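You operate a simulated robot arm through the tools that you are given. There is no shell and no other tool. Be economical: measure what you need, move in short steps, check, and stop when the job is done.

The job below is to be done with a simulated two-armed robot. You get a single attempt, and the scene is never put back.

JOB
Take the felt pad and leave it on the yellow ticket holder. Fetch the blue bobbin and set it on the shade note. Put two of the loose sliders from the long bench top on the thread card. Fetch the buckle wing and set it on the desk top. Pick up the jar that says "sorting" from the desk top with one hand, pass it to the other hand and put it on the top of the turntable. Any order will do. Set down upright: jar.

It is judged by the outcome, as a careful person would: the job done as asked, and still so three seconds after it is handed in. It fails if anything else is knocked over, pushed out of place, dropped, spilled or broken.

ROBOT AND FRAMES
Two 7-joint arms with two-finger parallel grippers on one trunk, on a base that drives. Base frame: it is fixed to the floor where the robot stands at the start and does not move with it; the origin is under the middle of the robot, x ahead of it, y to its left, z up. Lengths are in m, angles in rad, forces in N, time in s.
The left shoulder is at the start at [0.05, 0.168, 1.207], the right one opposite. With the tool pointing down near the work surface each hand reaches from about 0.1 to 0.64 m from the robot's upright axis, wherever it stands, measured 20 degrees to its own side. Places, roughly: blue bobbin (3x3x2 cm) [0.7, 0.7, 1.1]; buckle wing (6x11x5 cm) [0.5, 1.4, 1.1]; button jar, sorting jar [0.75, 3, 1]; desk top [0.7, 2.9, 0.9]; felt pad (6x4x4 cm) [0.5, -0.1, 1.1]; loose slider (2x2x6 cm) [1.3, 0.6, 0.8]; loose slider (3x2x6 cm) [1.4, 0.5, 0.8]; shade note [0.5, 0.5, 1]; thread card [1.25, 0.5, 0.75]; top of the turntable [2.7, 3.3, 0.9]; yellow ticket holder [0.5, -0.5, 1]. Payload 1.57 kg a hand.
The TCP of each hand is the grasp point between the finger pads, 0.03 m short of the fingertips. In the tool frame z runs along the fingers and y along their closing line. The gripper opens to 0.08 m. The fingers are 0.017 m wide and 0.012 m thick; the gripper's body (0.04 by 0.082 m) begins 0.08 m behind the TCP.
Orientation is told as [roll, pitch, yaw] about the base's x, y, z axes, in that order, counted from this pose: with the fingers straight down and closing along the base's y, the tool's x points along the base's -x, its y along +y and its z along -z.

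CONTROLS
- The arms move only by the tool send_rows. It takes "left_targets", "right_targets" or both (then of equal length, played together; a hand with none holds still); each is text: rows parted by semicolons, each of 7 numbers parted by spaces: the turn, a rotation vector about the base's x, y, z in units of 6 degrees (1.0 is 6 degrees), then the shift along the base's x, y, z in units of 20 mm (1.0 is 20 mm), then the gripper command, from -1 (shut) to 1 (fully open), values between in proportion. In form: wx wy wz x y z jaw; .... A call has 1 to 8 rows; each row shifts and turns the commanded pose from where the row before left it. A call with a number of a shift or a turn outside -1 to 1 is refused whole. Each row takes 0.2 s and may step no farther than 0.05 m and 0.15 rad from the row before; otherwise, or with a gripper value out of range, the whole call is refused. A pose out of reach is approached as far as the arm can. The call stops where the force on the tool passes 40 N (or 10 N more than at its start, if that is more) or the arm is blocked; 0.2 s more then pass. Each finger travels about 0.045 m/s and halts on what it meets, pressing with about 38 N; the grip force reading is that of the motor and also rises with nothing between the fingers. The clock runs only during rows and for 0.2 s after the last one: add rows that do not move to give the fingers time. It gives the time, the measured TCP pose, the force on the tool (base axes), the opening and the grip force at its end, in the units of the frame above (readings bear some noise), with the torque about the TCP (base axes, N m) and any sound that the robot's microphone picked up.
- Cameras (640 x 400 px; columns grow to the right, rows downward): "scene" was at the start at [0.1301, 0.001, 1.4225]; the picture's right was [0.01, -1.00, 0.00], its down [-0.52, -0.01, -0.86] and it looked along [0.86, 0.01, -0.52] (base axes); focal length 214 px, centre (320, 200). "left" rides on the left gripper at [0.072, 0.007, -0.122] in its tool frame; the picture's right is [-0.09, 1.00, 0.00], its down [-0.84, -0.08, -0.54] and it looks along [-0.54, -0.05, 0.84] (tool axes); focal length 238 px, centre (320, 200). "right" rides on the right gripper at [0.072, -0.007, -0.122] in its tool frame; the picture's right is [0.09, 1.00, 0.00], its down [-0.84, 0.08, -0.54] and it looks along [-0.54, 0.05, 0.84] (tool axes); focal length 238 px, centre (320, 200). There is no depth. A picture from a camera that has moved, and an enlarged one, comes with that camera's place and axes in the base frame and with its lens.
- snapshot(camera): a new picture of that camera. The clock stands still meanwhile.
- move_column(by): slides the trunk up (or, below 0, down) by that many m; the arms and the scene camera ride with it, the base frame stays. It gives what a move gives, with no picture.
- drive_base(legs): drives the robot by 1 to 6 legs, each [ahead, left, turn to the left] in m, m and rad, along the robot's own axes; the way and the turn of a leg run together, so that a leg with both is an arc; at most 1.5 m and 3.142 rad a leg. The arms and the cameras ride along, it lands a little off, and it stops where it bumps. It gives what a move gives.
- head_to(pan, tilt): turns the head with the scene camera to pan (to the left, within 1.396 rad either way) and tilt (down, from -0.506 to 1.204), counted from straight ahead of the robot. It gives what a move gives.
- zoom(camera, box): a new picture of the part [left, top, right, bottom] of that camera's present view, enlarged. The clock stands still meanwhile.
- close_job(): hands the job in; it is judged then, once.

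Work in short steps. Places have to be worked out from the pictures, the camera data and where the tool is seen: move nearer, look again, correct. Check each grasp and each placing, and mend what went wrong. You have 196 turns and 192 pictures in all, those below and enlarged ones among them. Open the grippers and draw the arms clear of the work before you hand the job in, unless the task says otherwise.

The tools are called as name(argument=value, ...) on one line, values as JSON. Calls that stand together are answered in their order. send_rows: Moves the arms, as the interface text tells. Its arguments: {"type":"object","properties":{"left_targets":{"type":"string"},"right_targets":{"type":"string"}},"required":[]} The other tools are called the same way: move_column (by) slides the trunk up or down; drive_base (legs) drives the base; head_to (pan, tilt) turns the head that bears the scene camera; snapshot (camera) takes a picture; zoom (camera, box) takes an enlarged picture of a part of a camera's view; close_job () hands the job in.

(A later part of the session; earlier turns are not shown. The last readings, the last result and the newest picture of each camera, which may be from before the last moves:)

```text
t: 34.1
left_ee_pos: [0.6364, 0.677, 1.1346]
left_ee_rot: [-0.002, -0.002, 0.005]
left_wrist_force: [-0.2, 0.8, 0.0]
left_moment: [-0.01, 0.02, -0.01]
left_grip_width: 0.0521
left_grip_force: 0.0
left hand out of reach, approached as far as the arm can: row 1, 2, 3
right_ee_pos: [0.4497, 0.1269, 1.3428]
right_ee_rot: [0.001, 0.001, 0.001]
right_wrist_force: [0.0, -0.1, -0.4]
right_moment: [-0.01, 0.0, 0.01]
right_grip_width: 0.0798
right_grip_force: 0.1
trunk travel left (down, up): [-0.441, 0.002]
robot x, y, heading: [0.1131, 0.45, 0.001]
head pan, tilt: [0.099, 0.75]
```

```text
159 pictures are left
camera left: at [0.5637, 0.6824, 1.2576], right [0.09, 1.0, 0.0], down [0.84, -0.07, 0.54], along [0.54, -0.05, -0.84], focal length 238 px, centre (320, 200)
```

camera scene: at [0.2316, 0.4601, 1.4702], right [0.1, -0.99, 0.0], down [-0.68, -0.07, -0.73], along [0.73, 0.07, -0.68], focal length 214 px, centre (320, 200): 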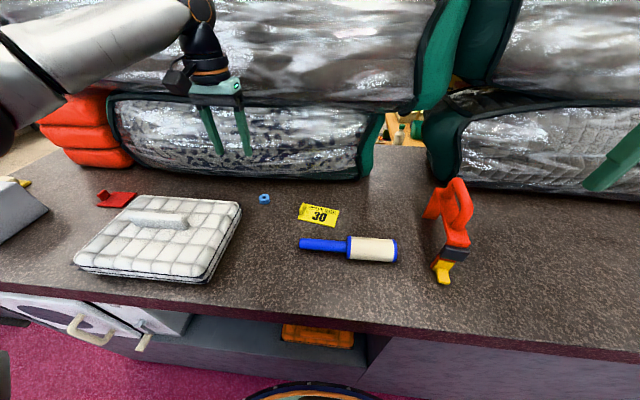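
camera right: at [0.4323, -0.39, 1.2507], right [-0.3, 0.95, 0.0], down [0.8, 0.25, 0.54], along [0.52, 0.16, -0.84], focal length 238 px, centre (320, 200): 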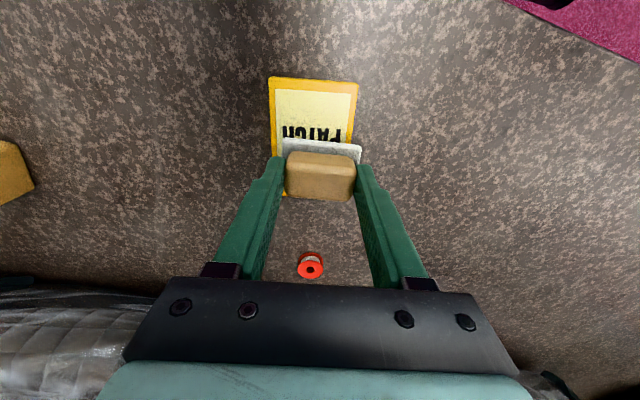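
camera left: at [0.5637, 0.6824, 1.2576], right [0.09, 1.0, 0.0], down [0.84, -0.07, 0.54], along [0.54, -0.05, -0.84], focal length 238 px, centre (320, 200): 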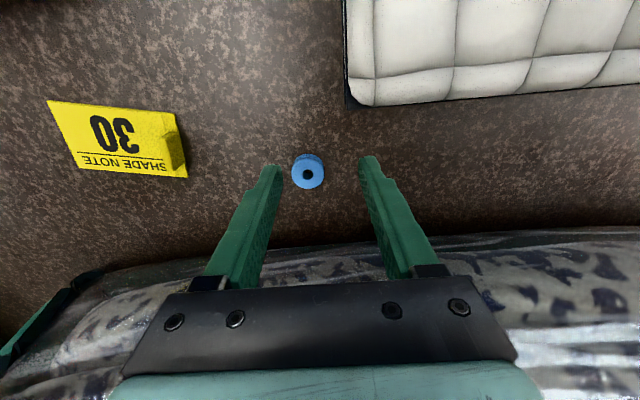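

The arm runs out at this height; driving 4 cm closer carefully.

drive_base(legs=[[0.04, 0, 0]])

send_rows(left_targets="0 0 0 -0.5 -0.4 0 0.3;0 0 0 -0.1 -0.4 0 0.3;0 0 0 0 0 0 0.3")

snapshot(camera="left")

```text
t: 34.9
left_ee_pos: [0.6403, 0.6773, 1.1359]
left_ee_rot: [-0.001, -0.003, 0.007]
left_wrist_force: [-0.2, 0.5, -0.2]
left_moment: [0.0, -0.03, 0.0]
left_grip_width: 0.052
left_grip_force: 0.0
right_ee_pos: [0.4525, 0.1268, 1.344]
right_ee_rot: [0.0, 0.0, 0.003]
right_wrist_force: [-0.3, 0.5, -0.5]
right_moment: [-0.01, -0.03, 0.02]
right_grip_width: 0.0799
right_grip_force: 0.0
trunk travel left (down, up): [-0.441, 0.002]
robot x, y, heading: [0.1142, 0.4544, 0.003]
head pan, tilt: [0.099, 0.75]
stopped in leg 1: the robot was blocked; the commanded pose is now the measured one
```

```text
t: 35.7
left_ee_pos: [0.6269, 0.66, 1.1361]
left_ee_rot: [-0.001, -0.003, 0.008]
left_wrist_force: [-0.4, -0.5, -0.7]
left_moment: [-0.02, -0.01, 0.0]
left_grip_width: 0.052
left_grip_force: 0.1
right_ee_pos: [0.4526, 0.128, 1.3438]
right_ee_rot: [0.0, -0.002, 0.004]
right_wrist_force: [-0.1, 0.2, 0.5]
right_moment: [-0.02, -0.02, 0.01]
right_grip_width: 0.0803
right_grip_force: 0.0
trunk travel left (down, up): [-0.441, 0.002]
robot x, y, heading: [0.1102, 0.4524, 0.008]
head pan, tilt: [0.099, 0.75]
```

```text
158 pictures are left
camera left: at [0.5546, 0.6662, 1.2582], right [0.09, 1.0, 0.0], down [0.83, -0.07, 0.55], along [0.54, -0.05, -0.84], focal length 238 px, centre (320, 200)
```

left: 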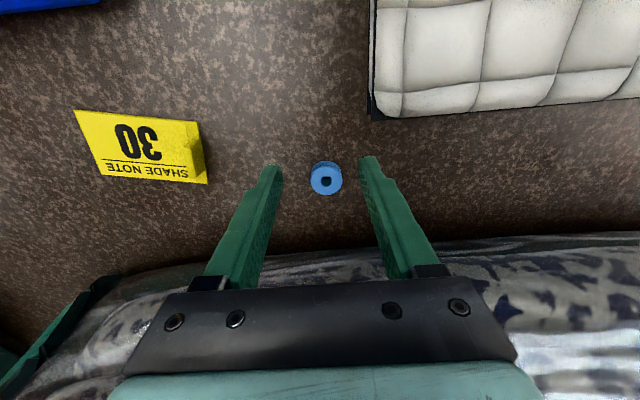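

The base touched the bench front and stopped; it's as close as it can be. I tilt the fingers forward 16° about y to gain reach, then advance.

send_rows(left_targets="0 -0.9 0 0 0 0 0.3;0 -0.9 0 0 0.05 0 0.3;0 -0.9 0 0 0.05 0 0.3;0 0 0 0.7 0 0 0.3;0 0 0 0.75 0 -0.3 0.3;0 0 0 0 0 0 0.3")

snapshot(camera="left")

zoom(camera="scene", box=[180, 110, 400, 248])

```text
t: 37.1
left_ee_pos: [0.6562, 0.6622, 1.1288]
left_ee_rot: [-0.004, -0.286, 0.005]
left_wrist_force: [-0.5, -1.1, 0.2]
left_moment: [-0.01, 0.01, 0.02]
left_grip_width: 0.0522
left_grip_force: 0.1
right_ee_pos: [0.4523, 0.1277, 1.3442]
right_ee_rot: [0.0, -0.001, 0.004]
right_wrist_force: [0.2, -0.8, 0.4]
right_moment: [0.0, 0.0, 0.0]
right_grip_width: 0.0801
right_grip_force: 0.0
trunk travel left (down, up): [-0.441, 0.002]
robot x, y, heading: [0.1092, 0.449, 0.01]
head pan, tilt: [0.099, 0.75]
```

```text
157 pictures are left
camera left: at [0.5526, 0.6685, 1.2269], right [0.08, 1.0, 0.02], down [0.65, -0.07, 0.76], along [0.76, -0.05, -0.65], focal length 238 px, centre (320, 200)
```

left: 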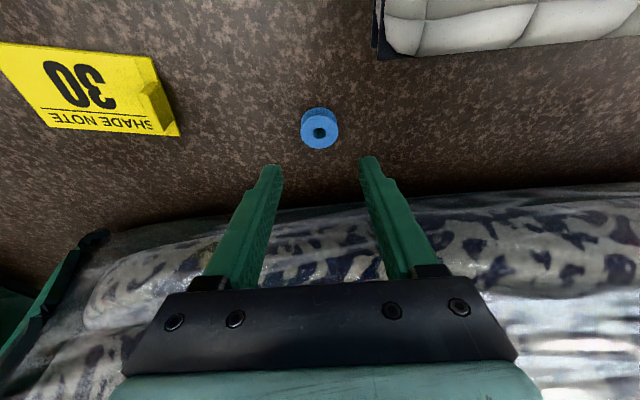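

```text
2.90 times, centred on (290, 179) of scene
camera zoom: at [0.2345, 0.4601, 1.4703], right [0.1, -0.99, 0.0], down [-0.68, -0.07, -0.73], along [0.73, 0.07, -0.68], focal length 622 px, centre (407, 261)
```

zoom: 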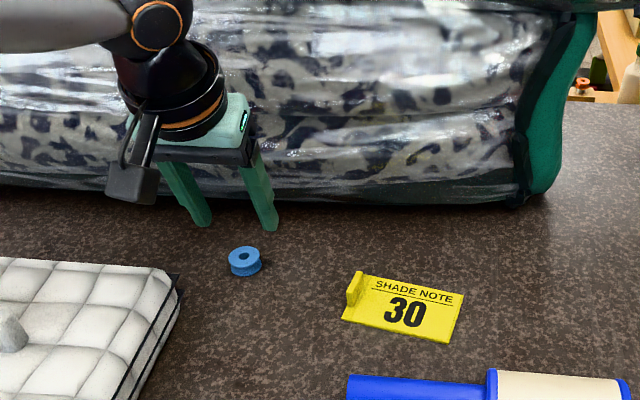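

Centred in y; lowering to z≈1.088 with x −4 mm (tilted fingers), then look before closing.

send_rows(left_targets="0 0 0 -0.1 0.05 -0.7 0.3;0 0 0 -0.1 0 -0.7 0.3;0 0 0 0 0 -0.6 0.3;0 0 0 0 0 0 0.3")

snapshot(camera="left")

zoom(camera="scene", box=[220, 150, 320, 212])

```text
t: 38.1
left_ee_pos: [0.652, 0.6626, 1.0892]
left_ee_rot: [-0.002, -0.286, 0.003]
left_wrist_force: [0.1, 0.5, -0.3]
left_moment: [-0.02, -0.01, 0.01]
left_grip_width: 0.0521
left_grip_force: 0.1
right_ee_pos: [0.453, 0.1275, 1.3436]
right_ee_rot: [0.0, 0.0, 0.001]
right_wrist_force: [-0.1, -0.1, -0.1]
right_moment: [-0.01, -0.02, -0.01]
right_grip_width: 0.08
right_grip_force: 0.0
trunk travel left (down, up): [-0.441, 0.002]
robot x, y, heading: [0.1067, 0.4486, 0.0]
head pan, tilt: [0.099, 0.75]
```

```text
155 pictures are left
camera left: at [0.5492, 0.6697, 1.1863], right [0.08, 1.0, 0.02], down [0.65, -0.07, 0.76], along [0.76, -0.05, -0.65], focal length 238 px, centre (320, 200)
```

left: 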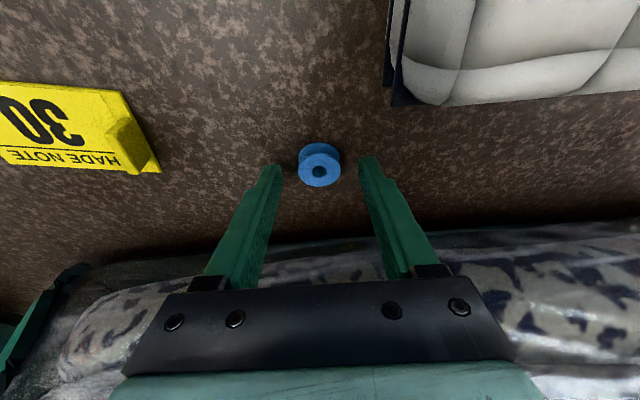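

```text
6.40 times, centred on (270, 181) of scene
camera zoom: at [0.2345, 0.46, 1.4703], right [0.1, -0.99, 0.0], down [-0.68, -0.07, -0.73], along [0.73, 0.07, -0.68], focal length 1373 px, centre (640, 322)
```

zoom: 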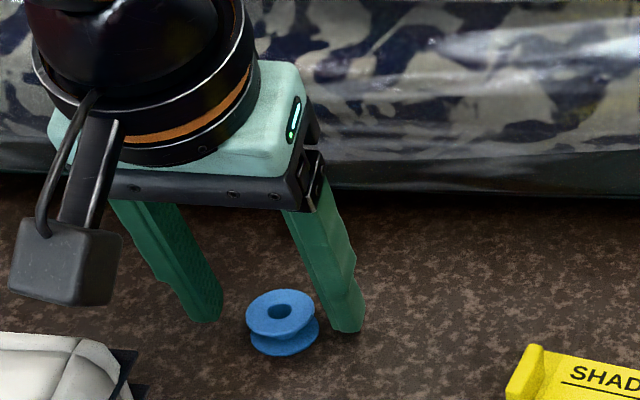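

Bobbin appears ~5 mm nearer than the pad centre; shifting −5 mm x, then closing.

send_rows(left_targets="0 0 0 -0.28 0 -0.05 0.3;0 0 0 0 0 0 -1;0 0 0 0 0 0 -1;0 0 0 0 0 0 -1;0 0 0 0 0 0 -1;0 0 0 0 0 0 -1")

snapshot(camera="left")

```text
t: 39.5
left_ee_pos: [0.6474, 0.6635, 1.0889]
left_ee_rot: [-0.003, -0.286, 0.005]
left_wrist_force: [0.5, 0.3, 1.1]
left_moment: [0.01, -0.03, 0.01]
left_grip_width: 0.0246
left_grip_force: 36.2
right_ee_pos: [0.452, 0.1273, 1.3436]
right_ee_rot: [-0.002, 0.0, 0.004]
right_wrist_force: [-0.4, -0.9, 0.3]
right_moment: [-0.05, 0.02, -0.01]
right_grip_width: 0.0799
right_grip_force: 0.1
trunk travel left (down, up): [-0.441, 0.002]
robot x, y, heading: [0.1124, 0.4504, 0.001]
head pan, tilt: [0.099, 0.75]
```

```text
153 pictures are left
camera left: at [0.5437, 0.6699, 1.1861], right [0.08, 1.0, 0.02], down [0.65, -0.07, 0.76], along [0.76, -0.05, -0.65], focal length 238 px, centre (320, 200)
```

left: 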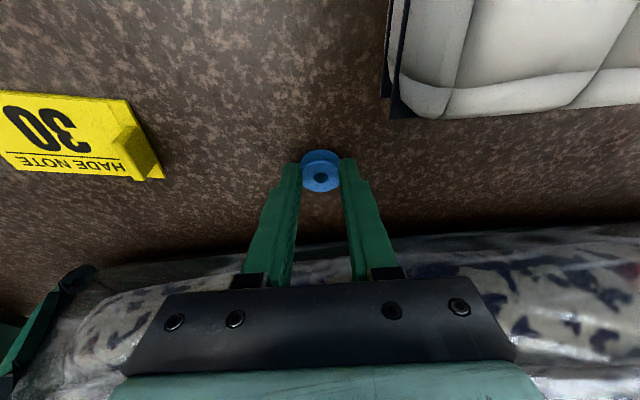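

Bobbin held (24.6 mm). Lifting and moving toward the note centre ≈(0.615,0.495).

send_rows(left_targets="0 0 0 0 0 1 -1;0 0 0 0 0 1 -1;0 0 0 -0.6 -0.5 0.5 -1;0 0 0 -0.6 -1 0 -1;0 0 0 -0.6 -1 0 -1;0 0 0 0 -1 0 -1;0 0 0 0 -1 0 -1;0 0 0 0 -1 0 -1")

snapshot(camera="left")

snapshot(camera="scene")

```text
t: 41.3
left_ee_pos: [0.5951, 0.5801, 1.1422]
left_ee_rot: [-0.007, -0.288, 0.006]
left_wrist_force: [0.1, -0.8, 0.2]
left_moment: [-0.01, -0.01, -0.01]
left_grip_width: 0.0246
left_grip_force: 36.1
left hand out of reach, approached as far as the arm can: row 7, 8
right_ee_pos: [0.4521, 0.1279, 1.3444]
right_ee_rot: [0.0, -0.001, 0.004]
right_wrist_force: [-0.3, 0.0, 0.4]
right_moment: [0.01, 0.0, 0.03]
right_grip_width: 0.0801
right_grip_force: 0.1
trunk travel left (down, up): [-0.441, 0.002]
robot x, y, heading: [0.1138, 0.4495, 0.003]
head pan, tilt: [0.099, 0.75]
```

```text
152 pictures are left
camera left: at [0.4914, 0.5862, 1.2392], right [0.08, 1.0, 0.02], down [0.65, -0.07, 0.76], along [0.76, -0.05, -0.65], focal length 238 px, centre (320, 200)
```

left: 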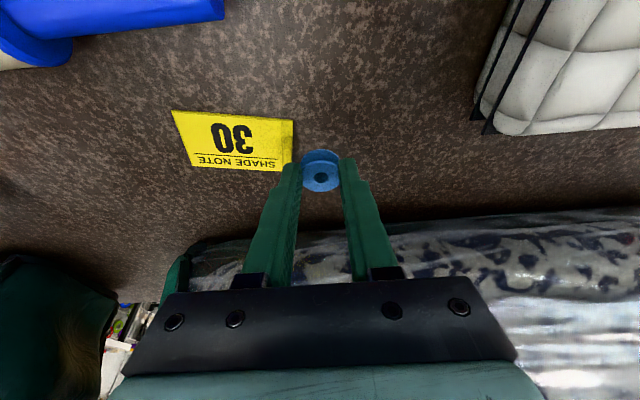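

```text
151 pictures are left
camera scene: at [0.2348, 0.46, 1.4703], right [0.1, -0.99, 0.0], down [-0.68, -0.07, -0.73], along [0.73, 0.07, -0.68], focal length 214 px, centre (320, 200)
```

scene: 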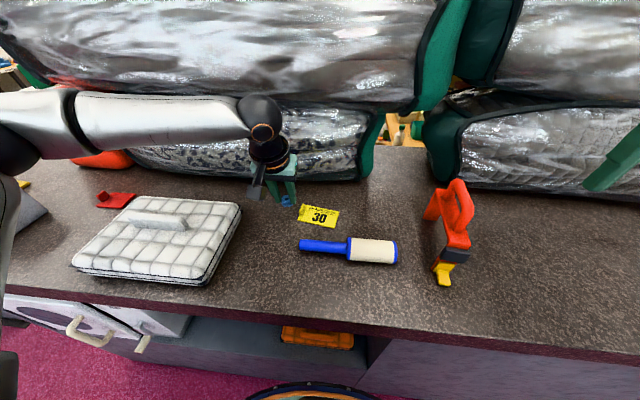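

The arm is limited toward the centre, so I back off 1 cm and drive 8 cm to the right instead.

drive_base(legs=[[-0.01, 0, 0], [0, -0.085, 0]])

snapshot(camera="left")

```text
t: 42.7
left_ee_pos: [0.5845, 0.4969, 1.1421]
left_ee_rot: [-0.006, -0.287, 0.005]
left_wrist_force: [-0.4, -0.2, 0.0]
left_moment: [0.05, -0.01, 0.02]
left_grip_width: 0.0245
left_grip_force: 36.4
right_ee_pos: [0.4432, 0.0427, 1.3439]
right_ee_rot: [0.0, 0.0, 0.003]
right_wrist_force: [1.0, 0.0, 0.0]
right_moment: [0.03, -0.01, -0.01]
right_grip_width: 0.0803
right_grip_force: 0.1
trunk travel left (down, up): [-0.441, 0.002]
robot x, y, heading: [0.1014, 0.3665, 0.006]
head pan, tilt: [0.099, 0.75]
```

```text
150 pictures are left
camera left: at [0.4817, 0.502, 1.2393], right [0.08, 1.0, 0.02], down [0.65, -0.07, 0.76], along [0.76, -0.05, -0.65], focal length 238 px, centre (320, 200)
```

left: 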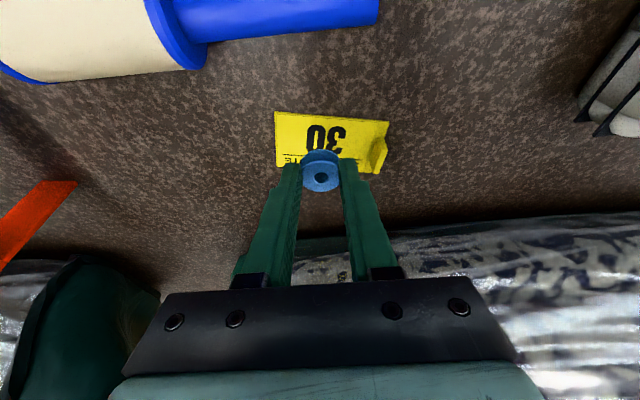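

Note flat area centre ≈(0.613,0.497); bobbin is in line. Moving 23 mm ahead and lowering.

send_rows(left_targets="0 0 0 0.6 0 -0.5 -1;0 0 0 0.55 0 -0.5 -1;0 0 0 0 0 -0.6 -1;0 0 0 0 0 -0.6 -1;0 0 0 0 0 0 -1")

snapshot(camera="left")

zoom(camera="scene", box=[220, 160, 320, 222])

```text
t: 43.9
left_ee_pos: [0.598, 0.5122, 1.0998]
left_ee_rot: [-0.007, -0.289, 0.005]
left_wrist_force: [0.0, -0.2, 0.3]
left_moment: [-0.02, 0.01, -0.04]
left_grip_width: 0.0243
left_grip_force: 36.2
left hand out of reach, approached as far as the arm can: row 1, 2, 4
right_ee_pos: [0.4436, 0.0432, 1.3441]
right_ee_rot: [0.0, -0.002, 0.004]
right_wrist_force: [0.0, -0.6, 0.9]
right_moment: [0.03, -0.02, 0.01]
right_grip_width: 0.08
right_grip_force: 0.0
trunk travel left (down, up): [-0.441, 0.002]
robot x, y, heading: [0.1027, 0.368, 0.007]
head pan, tilt: [0.099, 0.75]
```

```text
149 pictures are left
camera left: at [0.4949, 0.5179, 1.1979], right [0.08, 1.0, 0.02], down [0.65, -0.07, 0.76], along [0.76, -0.05, -0.65], focal length 238 px, centre (320, 200)
```

left: 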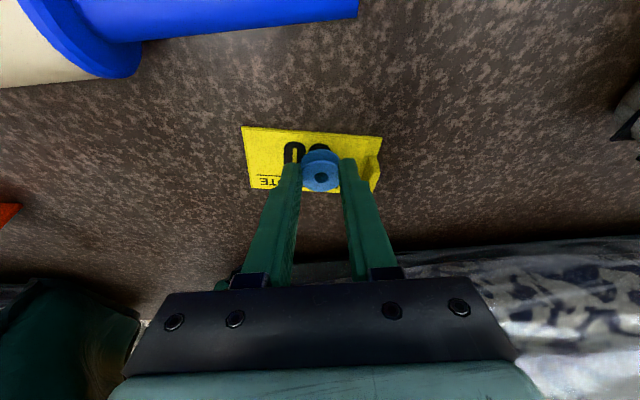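

```text
6.40 times, centred on (270, 191) of scene
camera zoom: at [0.2249, 0.3761, 1.4703], right [0.1, -0.99, 0.0], down [-0.68, -0.07, -0.73], along [0.73, 0.08, -0.68], focal length 1373 px, centre (640, 258)
```

zoom: 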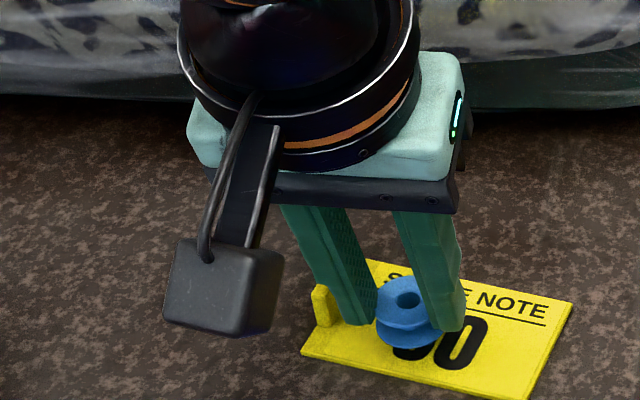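

Bobbin is above the note's flat area (x margin fine, clip clear by ~1 cm). Lowering in small steps.

send_rows(left_targets="0 0 0 -0.05 -0.1 -0.2 -1;0 0 0 0 0 -0.15 -1;0 0 0 0 0 0 -1")

zoom(camera="scene", box=[220, 160, 320, 222])

```text
t: 44.7
left_ee_pos: [0.5967, 0.5115, 1.0954]
left_ee_rot: [-0.005, -0.288, 0.006]
left_wrist_force: [0.6, 0.0, 0.2]
left_moment: [0.0, -0.04, 0.01]
left_grip_width: 0.0241
left_grip_force: 36.9
right_ee_pos: [0.4431, 0.0442, 1.3434]
right_ee_rot: [0.0, -0.001, 0.006]
right_wrist_force: [-0.5, -1.3, -0.3]
right_moment: [-0.03, -0.03, 0.02]
right_grip_width: 0.0796
right_grip_force: 0.1
trunk travel left (down, up): [-0.441, 0.002]
robot x, y, heading: [0.1039, 0.3664, 0.004]
head pan, tilt: [0.099, 0.75]
```

```text
6.40 times, centred on (270, 191) of scene
camera zoom: at [0.2249, 0.3761, 1.4703], right [0.1, -0.99, 0.0], down [-0.68, -0.07, -0.73], along [0.73, 0.08, -0.68], focal length 1373 px, centre (640, 258)
```

zoom: 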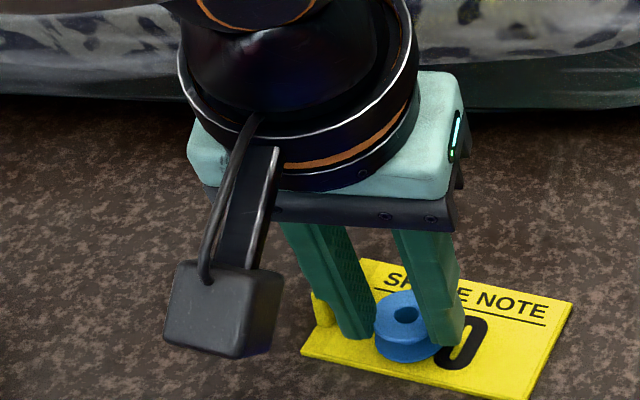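

No contact yet; a few mm more.

send_rows(left_targets="0 0 0 0 0 -0.12 -1;0 0 0 0 0 -0.1 -1;0 0 0 0 0 0 -1")

zoom(camera="scene", box=[220, 160, 320, 222])

```text
t: 45.5
left_ee_pos: [0.5947, 0.5125, 1.0915]
left_ee_rot: [-0.006, -0.292, 0.004]
left_wrist_force: [1.0, 0.3, 5.0]
left_moment: [0.0, -0.11, 0.03]
left_grip_width: 0.0244
left_grip_force: 36.3
left hand out of reach, approached as far as the arm can: row 1
right_ee_pos: [0.4422, 0.0438, 1.3435]
right_ee_rot: [0.001, -0.002, 0.004]
right_wrist_force: [-0.6, 0.6, -0.3]
right_moment: [0.01, -0.02, -0.01]
right_grip_width: 0.0801
right_grip_force: 0.0
trunk travel left (down, up): [-0.441, 0.002]
robot x, y, heading: [0.1024, 0.3707, 0.001]
head pan, tilt: [0.099, 0.75]
```

```text
6.40 times, centred on (270, 191) of scene
camera zoom: at [0.2245, 0.3758, 1.4704], right [0.1, -0.99, 0.0], down [-0.68, -0.07, -0.73], along [0.73, 0.08, -0.68], focal length 1373 px, centre (640, 258)
```

zoom: 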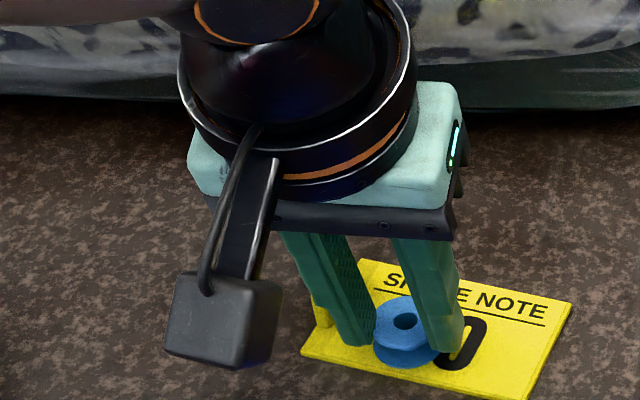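

Contact felt (5 N). Opening just a few mm (clip is near), then lifting.

send_rows(left_targets="0 0 0 0 0 0.05 -0.2;0 0 0 0 0 0 -0.2;0 0 0 0 0 0 -0.2")

send_rows(left_targets="0 0 0 0 0 0.4 -0.2;0 0 0 0 0 0.6 -0.2;0 0 0 -0.1 0 0.8 -0.2;0 0 0 -0.2 0 1 -0.2;0 0 0 -0.3 0 1 -0.2;0 0 0 0 0 0 0.3")

zoom(camera="scene", box=[220, 150, 340, 225])

```text
t: 46.3
left_ee_pos: [0.5954, 0.5133, 1.0917]
left_ee_rot: [-0.009, -0.288, 0.005]
left_wrist_force: [0.0, -0.5, 0.3]
left_moment: [-0.01, 0.0, -0.01]
left_grip_width: 0.0321
left_grip_force: 0.1
right_ee_pos: [0.4429, 0.0428, 1.3441]
right_ee_rot: [-0.001, 0.001, 0.003]
right_wrist_force: [0.8, 0.0, 0.1]
right_moment: [-0.02, 0.02, -0.02]
right_grip_width: 0.08
right_grip_force: 0.0
trunk travel left (down, up): [-0.441, 0.002]
robot x, y, heading: [0.1028, 0.367, 0.006]
head pan, tilt: [0.099, 0.75]
```

```text
t: 47.7
left_ee_pos: [0.5836, 0.5133, 1.1684]
left_ee_rot: [-0.005, -0.289, 0.005]
left_wrist_force: [0.1, -0.6, 0.0]
left_moment: [-0.03, -0.01, 0.03]
left_grip_width: 0.0519
left_grip_force: 0.0
right_ee_pos: [0.4439, 0.0444, 1.3426]
right_ee_rot: [0.0, 0.001, 0.005]
right_wrist_force: [0.5, 0.0, -0.1]
right_moment: [0.03, 0.0, -0.01]
right_grip_width: 0.0801
right_grip_force: 0.0
trunk travel left (down, up): [-0.441, 0.002]
robot x, y, heading: [0.1008, 0.3656, 0.004]
head pan, tilt: [0.099, 0.75]
```

```text
5.33 times, centred on (280, 188) of scene
camera zoom: at [0.2252, 0.3761, 1.4703], right [0.1, -0.99, 0.0], down [-0.68, -0.07, -0.73], along [0.73, 0.08, -0.68], focal length 1144 px, centre (533, 267)
```

zoom: 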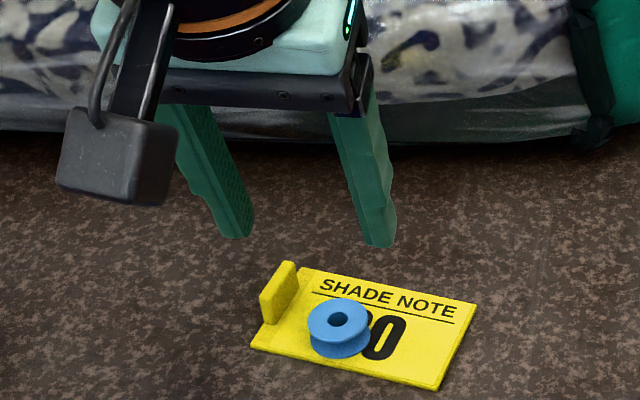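

Bobbin is on the note. Retracting the left hand upright and back, then backing off from the bench.

send_rows(left_targets="0 0.9 0 -0.8 0.5 1 1;0 0.9 0 -1 0.5 1 1;0 0.9 0 -1 0.5 1 1;0 0 0 -1 0.5 1 1;0 0 0 -1 0.5 1 1;0 0 0 -1 0.5 1 1;0 0 0 -1 0.5 0 1")

drive_base(legs=[[-0.11, 0, 0], [0, 0.4, 0]])

head_to(pan=0.8, tilt=0.7)

snapshot(camera="scene")

```text
t: 49.3
left_ee_pos: [0.447, 0.5816, 1.289]
left_ee_rot: [-0.004, -0.005, 0.006]
left_wrist_force: [-1.2, -0.9, -0.5]
left_moment: [0.0, -0.05, 0.0]
left_grip_width: 0.08
left_grip_force: 0.0
right_ee_pos: [0.4429, 0.0444, 1.3441]
right_ee_rot: [-0.001, -0.001, 0.004]
right_wrist_force: [0.0, 0.3, -0.7]
right_moment: [-0.05, 0.0, 0.0]
right_grip_width: 0.0802
right_grip_force: 0.0
trunk travel left (down, up): [-0.441, 0.002]
robot x, y, heading: [0.0996, 0.3672, 0.002]
head pan, tilt: [0.099, 0.75]
```

```text
t: 52.6
left_ee_pos: [0.3374, 0.9819, 1.2874]
left_ee_rot: [-0.004, -0.005, 0.007]
left_wrist_force: [-0.1, 0.0, 1.2]
left_moment: [-0.03, 0.01, -0.02]
left_grip_width: 0.0801
left_grip_force: 0.0
right_ee_pos: [0.332, 0.4415, 1.3451]
right_ee_rot: [0.0, 0.0, 0.005]
right_wrist_force: [-0.3, 0.0, -0.3]
right_moment: [0.02, 0.01, -0.01]
right_grip_width: 0.08
right_grip_force: 0.1
trunk travel left (down, up): [-0.441, 0.002]
robot x, y, heading: [-0.0104, 0.7652, 0.007]
head pan, tilt: [0.099, 0.75]
```

```text
t: 53.7
left_ee_pos: [0.3361, 0.9824, 1.2875]
left_ee_rot: [-0.004, -0.006, 0.006]
left_wrist_force: [0.0, 0.2, 0.8]
left_moment: [0.05, 0.01, -0.01]
left_grip_width: 0.0801
left_grip_force: 0.1
right_ee_pos: [0.3311, 0.4421, 1.3429]
right_ee_rot: [0.0, 0.0, 0.006]
right_wrist_force: [0.3, -0.1, 0.3]
right_moment: [0.01, 0.0, 0.03]
right_grip_width: 0.0801
right_grip_force: 0.2
trunk travel left (down, up): [-0.441, 0.002]
robot x, y, heading: [-0.0093, 0.7645, 0.004]
head pan, tilt: [0.799, 0.7]
```

```text
144 pictures are left
camera scene: at [0.0899, 0.8274, 1.4746], right [0.72, -0.69, 0.0], down [-0.45, -0.46, -0.76], along [0.53, 0.55, -0.64], focal length 214 px, centre (320, 200)
```

scene: 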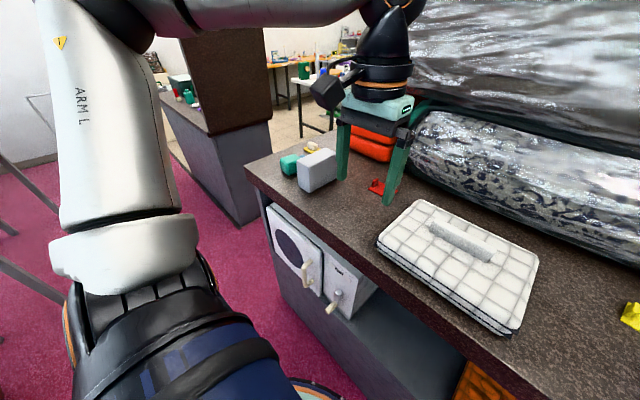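

Three candidates at the left end (grey, teal, yellow). Driving 0.4 m further left for a closer look.

drive_base(legs=[[0, 0.4, 0]])

head_to(pan=0.3, tilt=0.75)

snapshot(camera="scene")

snapshot(camera="left")

```text
t: 56.2
left_ee_pos: [0.3352, 1.3824, 1.2877]
left_ee_rot: [-0.003, -0.005, 0.003]
left_wrist_force: [-0.4, 0.2, 0.8]
left_moment: [-0.02, 0.0, 0.03]
left_grip_width: 0.0801
left_grip_force: 0.0
right_ee_pos: [0.3299, 0.8427, 1.3448]
right_ee_rot: [-0.001, -0.001, 0.003]
right_wrist_force: [-0.3, -0.3, 0.8]
right_moment: [-0.01, 0.0, -0.02]
right_grip_width: 0.0798
right_grip_force: 0.0
trunk travel left (down, up): [-0.441, 0.002]
robot x, y, heading: [-0.0132, 1.1697, 0.002]
head pan, tilt: [0.799, 0.7]
```

```text
t: 57.1
left_ee_pos: [0.3348, 1.383, 1.288]
left_ee_rot: [-0.003, -0.006, 0.002]
left_wrist_force: [-0.7, -0.3, -0.7]
left_moment: [-0.02, 0.0, 0.01]
left_grip_width: 0.08
left_grip_force: 0.0
right_ee_pos: [0.3298, 0.8436, 1.343]
right_ee_rot: [0.0, 0.001, 0.002]
right_wrist_force: [0.4, -0.5, -0.5]
right_moment: [-0.04, -0.02, 0.01]
right_grip_width: 0.0798
right_grip_force: 0.1
trunk travel left (down, up): [-0.441, 0.002]
robot x, y, heading: [-0.0107, 1.1683, 0.008]
head pan, tilt: [0.3, 0.75]
```

```text
143 pictures are left
camera scene: at [0.1085, 1.1917, 1.4703], right [0.3, -0.95, 0.0], down [-0.65, -0.2, -0.73], along [0.7, 0.22, -0.68], focal length 214 px, centre (320, 200)
```

scene: 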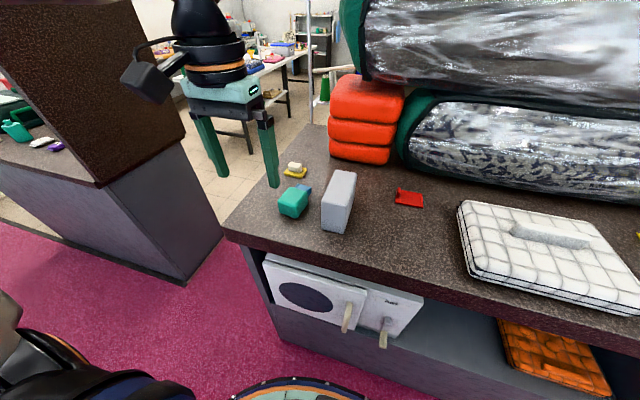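

```text
142 pictures are left
camera left: at [0.2627, 1.3881, 1.4104], right [0.09, 1.0, 0.0], down [0.83, -0.07, 0.55], along [0.54, -0.05, -0.84], focal length 238 px, centre (320, 200)
```

left: 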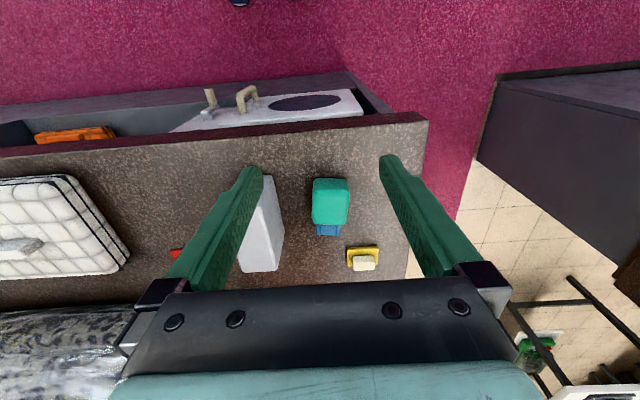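

zoom(camera="left", box=[220, 150, 420, 275])

zoom(camera="scene", box=[240, 130, 440, 255])

zoom(camera="scene", box=[0, 60, 200, 185])

```text
3.20 times, centred on (320, 212) of left
camera zoom: at [0.2627, 1.3881, 1.4104], right [0.09, 1.0, 0.0], down [0.83, -0.07, 0.55], along [0.54, -0.05, -0.84], focal length 763 px, centre (320, 160)
```

zoom: 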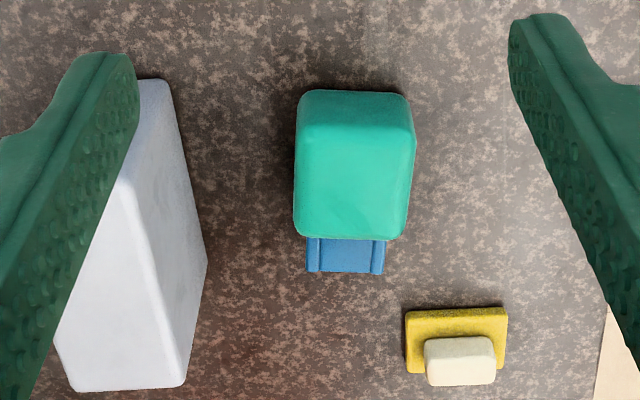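

```text
3.20 times, centred on (340, 192) of scene
camera zoom: at [0.1085, 1.1917, 1.4703], right [0.3, -0.95, 0.0], down [-0.65, -0.2, -0.73], along [0.7, 0.22, -0.68], focal length 686 px, centre (256, 224)
```

zoom: 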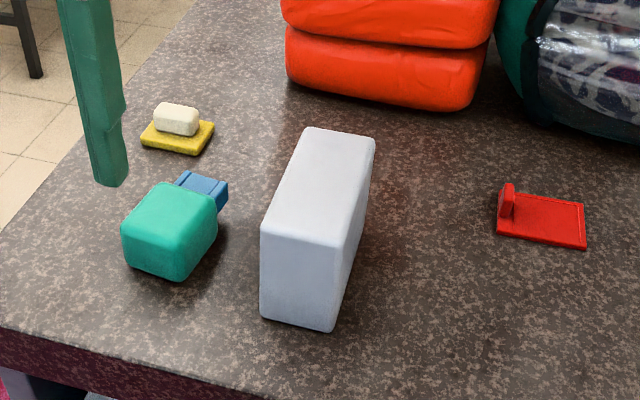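

```text
3.20 times, centred on (100, 122) of scene
camera zoom: at [0.1085, 1.1917, 1.4703], right [0.3, -0.95, 0.0], down [-0.65, -0.2, -0.73], along [0.7, 0.22, -0.68], focal length 686 px, centre (1024, 448)
```

zoom: 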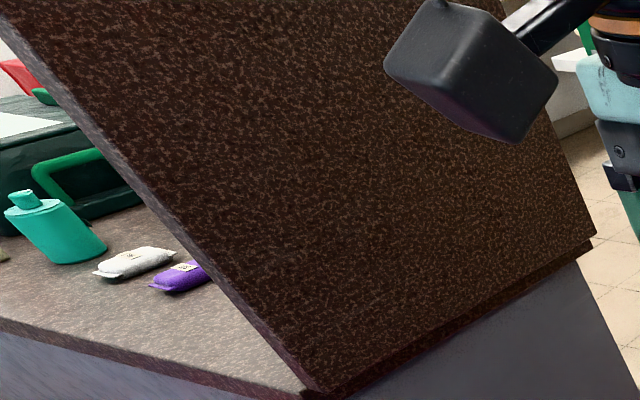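

The teal body with the blue tongue is the buckle wing, teal centre ≈(0.482,1.386), yaw ≈−0.1. Moving left hand above it with −6° yaw.

send_rows(left_targets="0 0 -1 0.93 0.05 -0.7 1;0 0 0 0.93 0.05 -0.7 1;0 0 0 0.93 0.05 -0.7 1;0 0 0 0.93 0 -0.7 1;0 0 0 0.93 0 -0.7 1;0 0 0 0.93 0 -0.7 1;0 0 0 0.93 0 -0.7 1;0 0 0 0.93 0 -0.7 1")

snapshot(camera="left")

zoom(camera="scene", box=[200, 100, 400, 225])

```text
t: 58.9
left_ee_pos: [0.485, 1.3857, 1.1755]
left_ee_rot: [-0.004, -0.006, -0.101]
left_wrist_force: [1.4, 0.0, 0.0]
left_moment: [-0.01, 0.02, -0.02]
left_grip_width: 0.0797
left_grip_force: 0.0
right_ee_pos: [0.3316, 0.8436, 1.3427]
right_ee_rot: [-0.001, 0.0, 0.002]
right_wrist_force: [0.3, -0.2, 0.4]
right_moment: [0.04, 0.02, -0.01]
right_grip_width: 0.0802
right_grip_force: 0.2
trunk travel left (down, up): [-0.441, 0.002]
robot x, y, heading: [-0.0088, 1.1638, 0.002]
head pan, tilt: [0.3, 0.75]
```

```text
138 pictures are left
camera left: at [0.4133, 1.3989, 1.298], right [0.19, 0.98, 0.0], down [0.82, -0.16, 0.55], along [0.54, -0.11, -0.84], focal length 238 px, centre (320, 200)
```

left: 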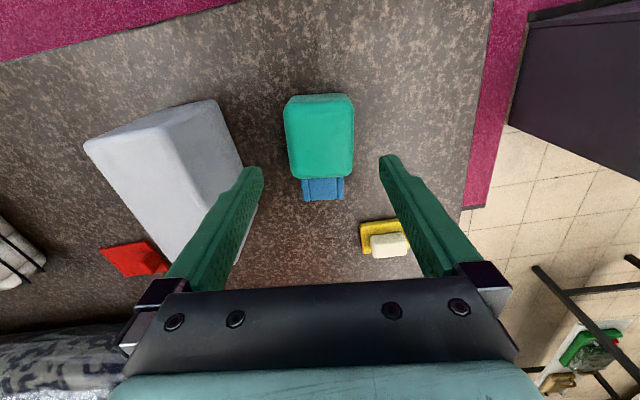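

```text
3.20 times, centred on (300, 162) of scene
camera zoom: at [0.1093, 1.1918, 1.4703], right [0.3, -0.95, 0.0], down [-0.65, -0.2, -0.73], along [0.7, 0.22, -0.68], focal length 686 px, centre (384, 320)
```

zoom: 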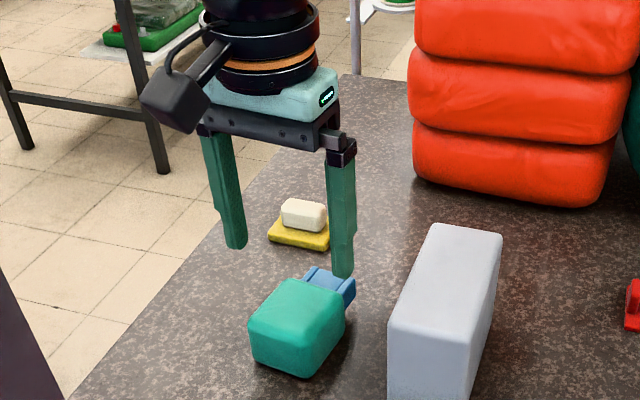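

Aligned. Descending to z≈1.09.

send_rows(left_targets="0 0 0 -0.1 0 -0.9 1;0 0 0 -0.1 0 -0.9 1;0 0 0 0 0 -0.9 1;0 0 0 0 0 -0.9 1;0 0 0 0 0 -0.65 1;0 0 0 0 0 0 1")

snapshot(camera="left")

```text
t: 60.3
left_ee_pos: [0.4797, 1.3846, 1.0905]
left_ee_rot: [-0.003, -0.005, -0.101]
left_wrist_force: [-0.3, 0.1, 0.2]
left_moment: [-0.02, -0.03, 0.02]
left_grip_width: 0.0801
left_grip_force: 0.0
right_ee_pos: [0.3285, 0.8425, 1.3435]
right_ee_rot: [0.002, -0.001, 0.002]
right_wrist_force: [0.1, -0.2, 1.0]
right_moment: [-0.02, -0.04, 0.0]
right_grip_width: 0.0802
right_grip_force: 0.0
trunk travel left (down, up): [-0.441, 0.002]
robot x, y, heading: [-0.0096, 1.1691, 0.007]
head pan, tilt: [0.3, 0.75]
```

```text
136 pictures are left
camera left: at [0.4088, 1.3983, 1.2134], right [0.19, 0.98, 0.0], down [0.82, -0.16, 0.55], along [0.54, -0.11, -0.84], focal length 238 px, centre (320, 200)
```

left: 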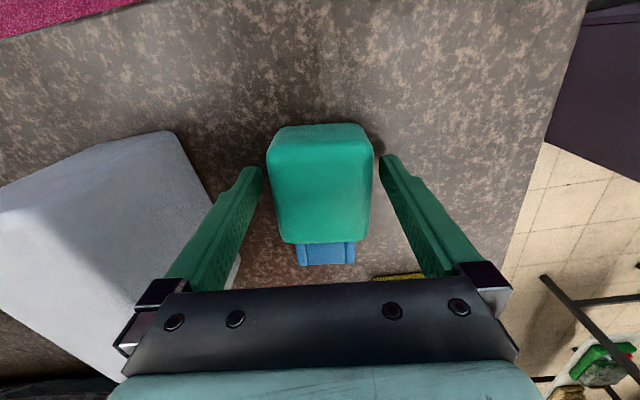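

Fingers straddle the teal body. Closing and lifting.

send_rows(left_targets="0 0 0 0 0 0 -1;0 0 0 0 0 0 -1;0 0 0 0 0 0 -1;0 0 0 0 0 0 -1;0 0 0 0 0 0.6 -1;0 0 0 0 0 1 -1;0 0 0 0 0 1 -1;0 0 0 0 0 1 -1")

snapshot(camera="left")

```text
t: 62.1
left_ee_pos: [0.4799, 1.3839, 1.163]
left_ee_rot: [-0.005, -0.006, -0.101]
left_wrist_force: [-0.6, -0.2, -1.0]
left_moment: [0.01, 0.0, -0.01]
left_grip_width: 0.0592
left_grip_force: 38.1
right_ee_pos: [0.3307, 0.8421, 1.3429]
right_ee_rot: [0.001, 0.0, 0.003]
right_wrist_force: [-0.8, -0.4, -0.9]
right_moment: [0.0, -0.02, 0.01]
right_grip_width: 0.08
right_grip_force: 0.1
trunk travel left (down, up): [-0.441, 0.002]
robot x, y, heading: [-0.0103, 1.1637, 0.004]
head pan, tilt: [0.3, 0.75]
```

```text
135 pictures are left
camera left: at [0.4087, 1.3988, 1.2855], right [0.19, 0.98, 0.0], down [0.82, -0.16, 0.55], along [0.54, -0.11, -0.84], focal length 238 px, centre (320, 200)
```

left: 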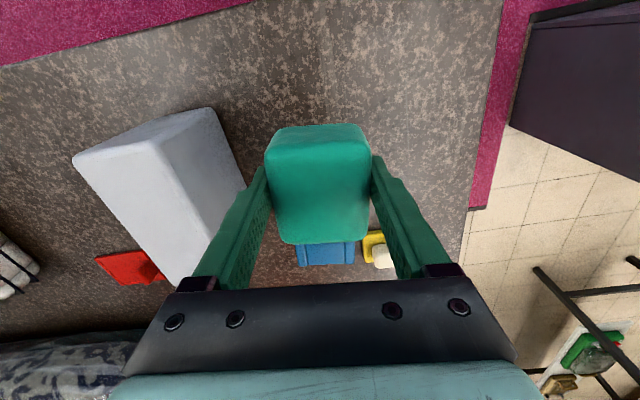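

Buckle held (59 mm). Retracting the hand with it and looking toward the desk at y≈2.9.

send_rows(left_targets="0 0 0 0 0 1 -1;0 0 0 0 0 1 -1;0 0 0 -0.9 0 1 -1;0 0 0 -1 0 1 -1;0 0 0 -1 0 0.8 -1;0 0 0 -1 0 0 -1;0 0 0 -1 0 0 -1;0 0 0 -1 0 0 -1")

head_to(pan=1.39, tilt=0.4)

snapshot(camera="scene")

head_to(pan=0.7, tilt=0.3)

snapshot(camera="scene")

```text
t: 63.9
left_ee_pos: [0.3605, 1.3842, 1.2596]
left_ee_rot: [-0.003, -0.005, -0.1]
left_wrist_force: [0.3, -0.2, -0.4]
left_moment: [-0.05, 0.03, -0.02]
left_grip_width: 0.0594
left_grip_force: 38.7
right_ee_pos: [0.3285, 0.8423, 1.3428]
right_ee_rot: [-0.001, -0.003, 0.002]
right_wrist_force: [-0.9, 0.1, 0.1]
right_moment: [-0.01, -0.03, 0.02]
right_grip_width: 0.0801
right_grip_force: 0.0
trunk travel left (down, up): [-0.441, 0.002]
robot x, y, heading: [-0.0093, 1.1687, 0.002]
head pan, tilt: [0.3, 0.75]
```

```text
t: 65.2
left_ee_pos: [0.3629, 1.3854, 1.2594]
left_ee_rot: [-0.003, -0.005, -0.101]
left_wrist_force: [0.1, -0.2, -1.0]
left_moment: [0.0, 0.03, 0.0]
left_grip_width: 0.0595
left_grip_force: 37.8
right_ee_pos: [0.3289, 0.8426, 1.3435]
right_ee_rot: [0.0, 0.001, 0.003]
right_wrist_force: [-0.2, -0.3, -0.2]
right_moment: [0.03, 0.03, -0.03]
right_grip_width: 0.0801
right_grip_force: 0.0
trunk travel left (down, up): [-0.441, 0.002]
robot x, y, heading: [-0.0095, 1.1645, 0.005]
head pan, tilt: [1.389, 0.4]
```

```text
134 pictures are left
camera scene: at [0.046, 1.258, 1.5014], right [0.98, -0.18, 0.0], down [-0.07, -0.38, -0.92], along [0.16, 0.91, -0.39], focal length 214 px, centre (320, 200)
```

scene: 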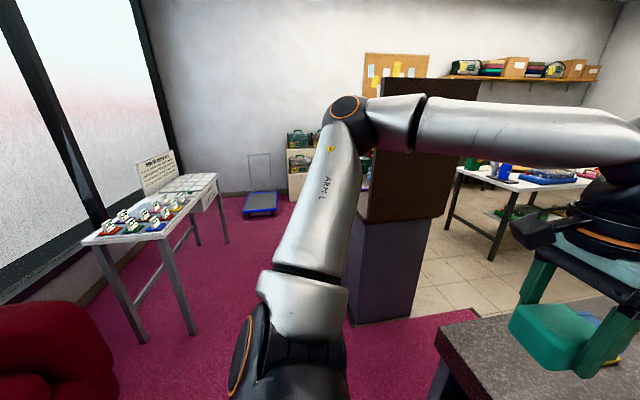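

```text
t: 66.3
left_ee_pos: [0.361, 1.3848, 1.2589]
left_ee_rot: [-0.004, -0.005, -0.099]
left_wrist_force: [-0.5, -0.2, -0.8]
left_moment: [0.01, 0.02, -0.01]
left_grip_width: 0.0596
left_grip_force: 38.1
right_ee_pos: [0.3292, 0.8422, 1.3425]
right_ee_rot: [-0.001, 0.0, 0.001]
right_wrist_force: [0.1, -0.7, 0.2]
right_moment: [0.01, -0.01, 0.02]
right_grip_width: 0.0801
right_grip_force: 0.0
trunk travel left (down, up): [-0.441, 0.002]
robot x, y, heading: [-0.0119, 1.1678, 0.005]
head pan, tilt: [0.7, 0.3]
```

```text
133 pictures are left
camera scene: at [0.1008, 1.2273, 1.5107], right [0.65, -0.76, 0.0], down [-0.23, -0.19, -0.96], along [0.73, 0.62, -0.3], focal length 214 px, centre (320, 200)
```

scene: 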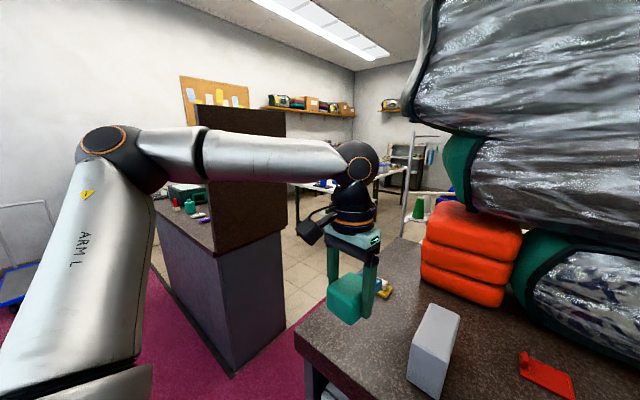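

Desk front face is around x≈0.49 from y≈2.35 on, with a tall panel at its near end. Backing 10 cm and driving left along it.

drive_base(legs=[[-0.12, 0, 0], [0, 0.9, 0]])

head_to(pan=0.7, tilt=0.6)

snapshot(camera="scene")

```text
t: 71.9
left_ee_pos: [0.2371, 2.2974, 1.2594]
left_ee_rot: [-0.005, -0.005, -0.096]
left_wrist_force: [-0.3, 0.3, 0.1]
left_moment: [-0.01, 0.02, 0.04]
left_grip_width: 0.0593
left_grip_force: 38.0
right_ee_pos: [0.2066, 1.7551, 1.3444]
right_ee_rot: [0.0, -0.001, 0.008]
right_wrist_force: [-0.5, -0.7, 0.0]
right_moment: [-0.02, 0.0, -0.05]
right_grip_width: 0.0799
right_grip_force: 0.0
trunk travel left (down, up): [-0.441, 0.002]
robot x, y, heading: [-0.1336, 2.0752, 0.005]
head pan, tilt: [0.7, 0.3]
```

```text
t: 72.7
left_ee_pos: [0.2368, 2.2958, 1.2603]
left_ee_rot: [-0.003, -0.006, -0.096]
left_wrist_force: [-0.1, -0.2, -0.9]
left_moment: [0.01, 0.02, 0.02]
left_grip_width: 0.0594
left_grip_force: 37.8
right_ee_pos: [0.2058, 1.7548, 1.3428]
right_ee_rot: [0.001, 0.001, 0.008]
right_wrist_force: [-0.1, -0.4, 0.5]
right_moment: [-0.01, -0.05, -0.03]
right_grip_width: 0.0798
right_grip_force: 0.1
trunk travel left (down, up): [-0.441, 0.002]
robot x, y, heading: [-0.1344, 2.0801, 0.01]
head pan, tilt: [0.7, 0.6]
```

```text
132 pictures are left
camera scene: at [-0.0273, 2.1348, 1.4833], right [0.65, -0.76, 0.0], down [-0.43, -0.37, -0.83], along [0.63, 0.54, -0.56], focal length 214 px, centre (320, 200)
```

scene: 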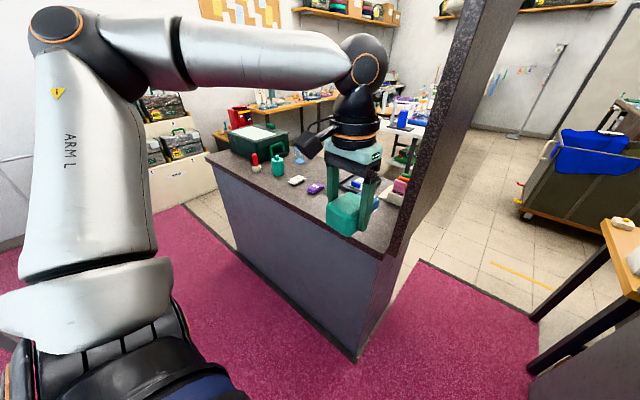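

Desk continues clear; driving 0.7 m further left.

drive_base(legs=[[0, 0.7, 0]])

head_to(pan=0.0, tilt=0.6)

snapshot(camera="scene")

snapshot(camera="left")

snapshot(camera="right")

```text
t: 76.5
left_ee_pos: [0.2322, 2.9872, 1.2587]
left_ee_rot: [-0.003, -0.005, -0.096]
left_wrist_force: [0.3, -0.2, -1.0]
left_moment: [0.01, 0.03, 0.01]
left_grip_width: 0.0597
left_grip_force: 37.7
right_ee_pos: [0.2029, 2.4464, 1.3448]
right_ee_rot: [0.002, 0.0, 0.005]
right_wrist_force: [-0.9, 0.0, -0.4]
right_moment: [0.0, 0.05, 0.01]
right_grip_width: 0.0802
right_grip_force: 0.0
trunk travel left (down, up): [-0.441, 0.002]
robot x, y, heading: [-0.1381, 2.7716, 0.007]
head pan, tilt: [0.7, 0.6]
```

```text
t: 77.6
left_ee_pos: [0.2326, 2.9883, 1.2592]
left_ee_rot: [-0.003, -0.006, -0.096]
left_wrist_force: [-0.5, -0.1, -0.6]
left_moment: [-0.01, 0.04, 0.04]
left_grip_width: 0.0594
left_grip_force: 38.7
right_ee_pos: [0.2019, 2.4457, 1.3436]
right_ee_rot: [0.001, 0.001, 0.007]
right_wrist_force: [0.1, 0.5, -0.6]
right_moment: [-0.02, 0.0, -0.01]
right_grip_width: 0.0801
right_grip_force: 0.1
trunk travel left (down, up): [-0.441, 0.002]
robot x, y, heading: [-0.1398, 2.7673, 0.009]
head pan, tilt: [0.0, 0.6]
```

```text
131 pictures are left
camera scene: at [-0.0108, 2.7693, 1.4832], right [0.01, -1.0, 0.0], down [-0.56, 0.0, -0.83], along [0.83, 0.01, -0.56], focal length 214 px, centre (320, 200)
```

scene: 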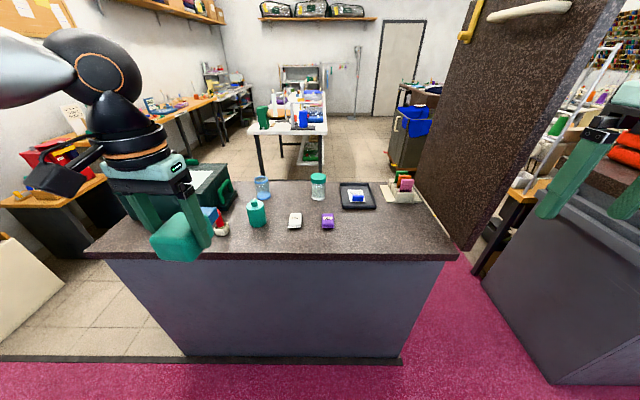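

```text
130 pictures are left
camera left: at [0.1611, 3.0015, 1.3816], right [0.19, 0.98, 0.0], down [0.82, -0.16, 0.55], along [0.54, -0.1, -0.84], focal length 238 px, centre (320, 200)
```

left: 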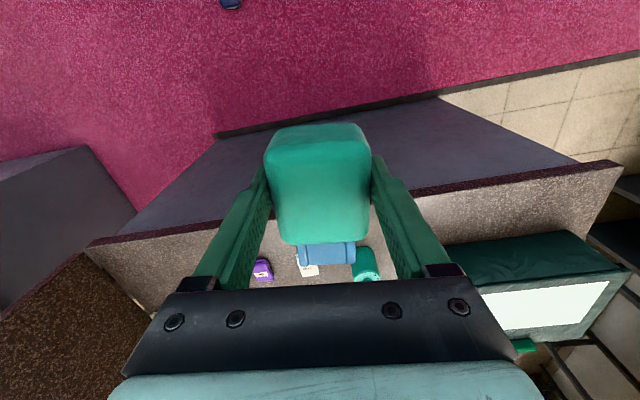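

```text
129 pictures are left
camera right: at [0.1324, 2.4388, 1.466], right [-0.1, 1.0, 0.0], down [0.84, 0.08, 0.54], along [0.54, 0.05, -0.84], focal length 238 px, centre (320, 200)
```

right: 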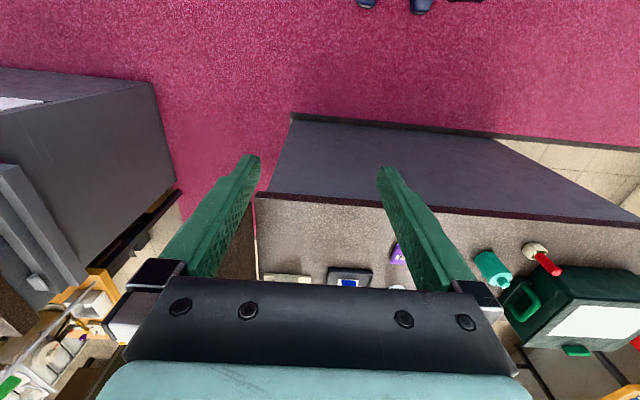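

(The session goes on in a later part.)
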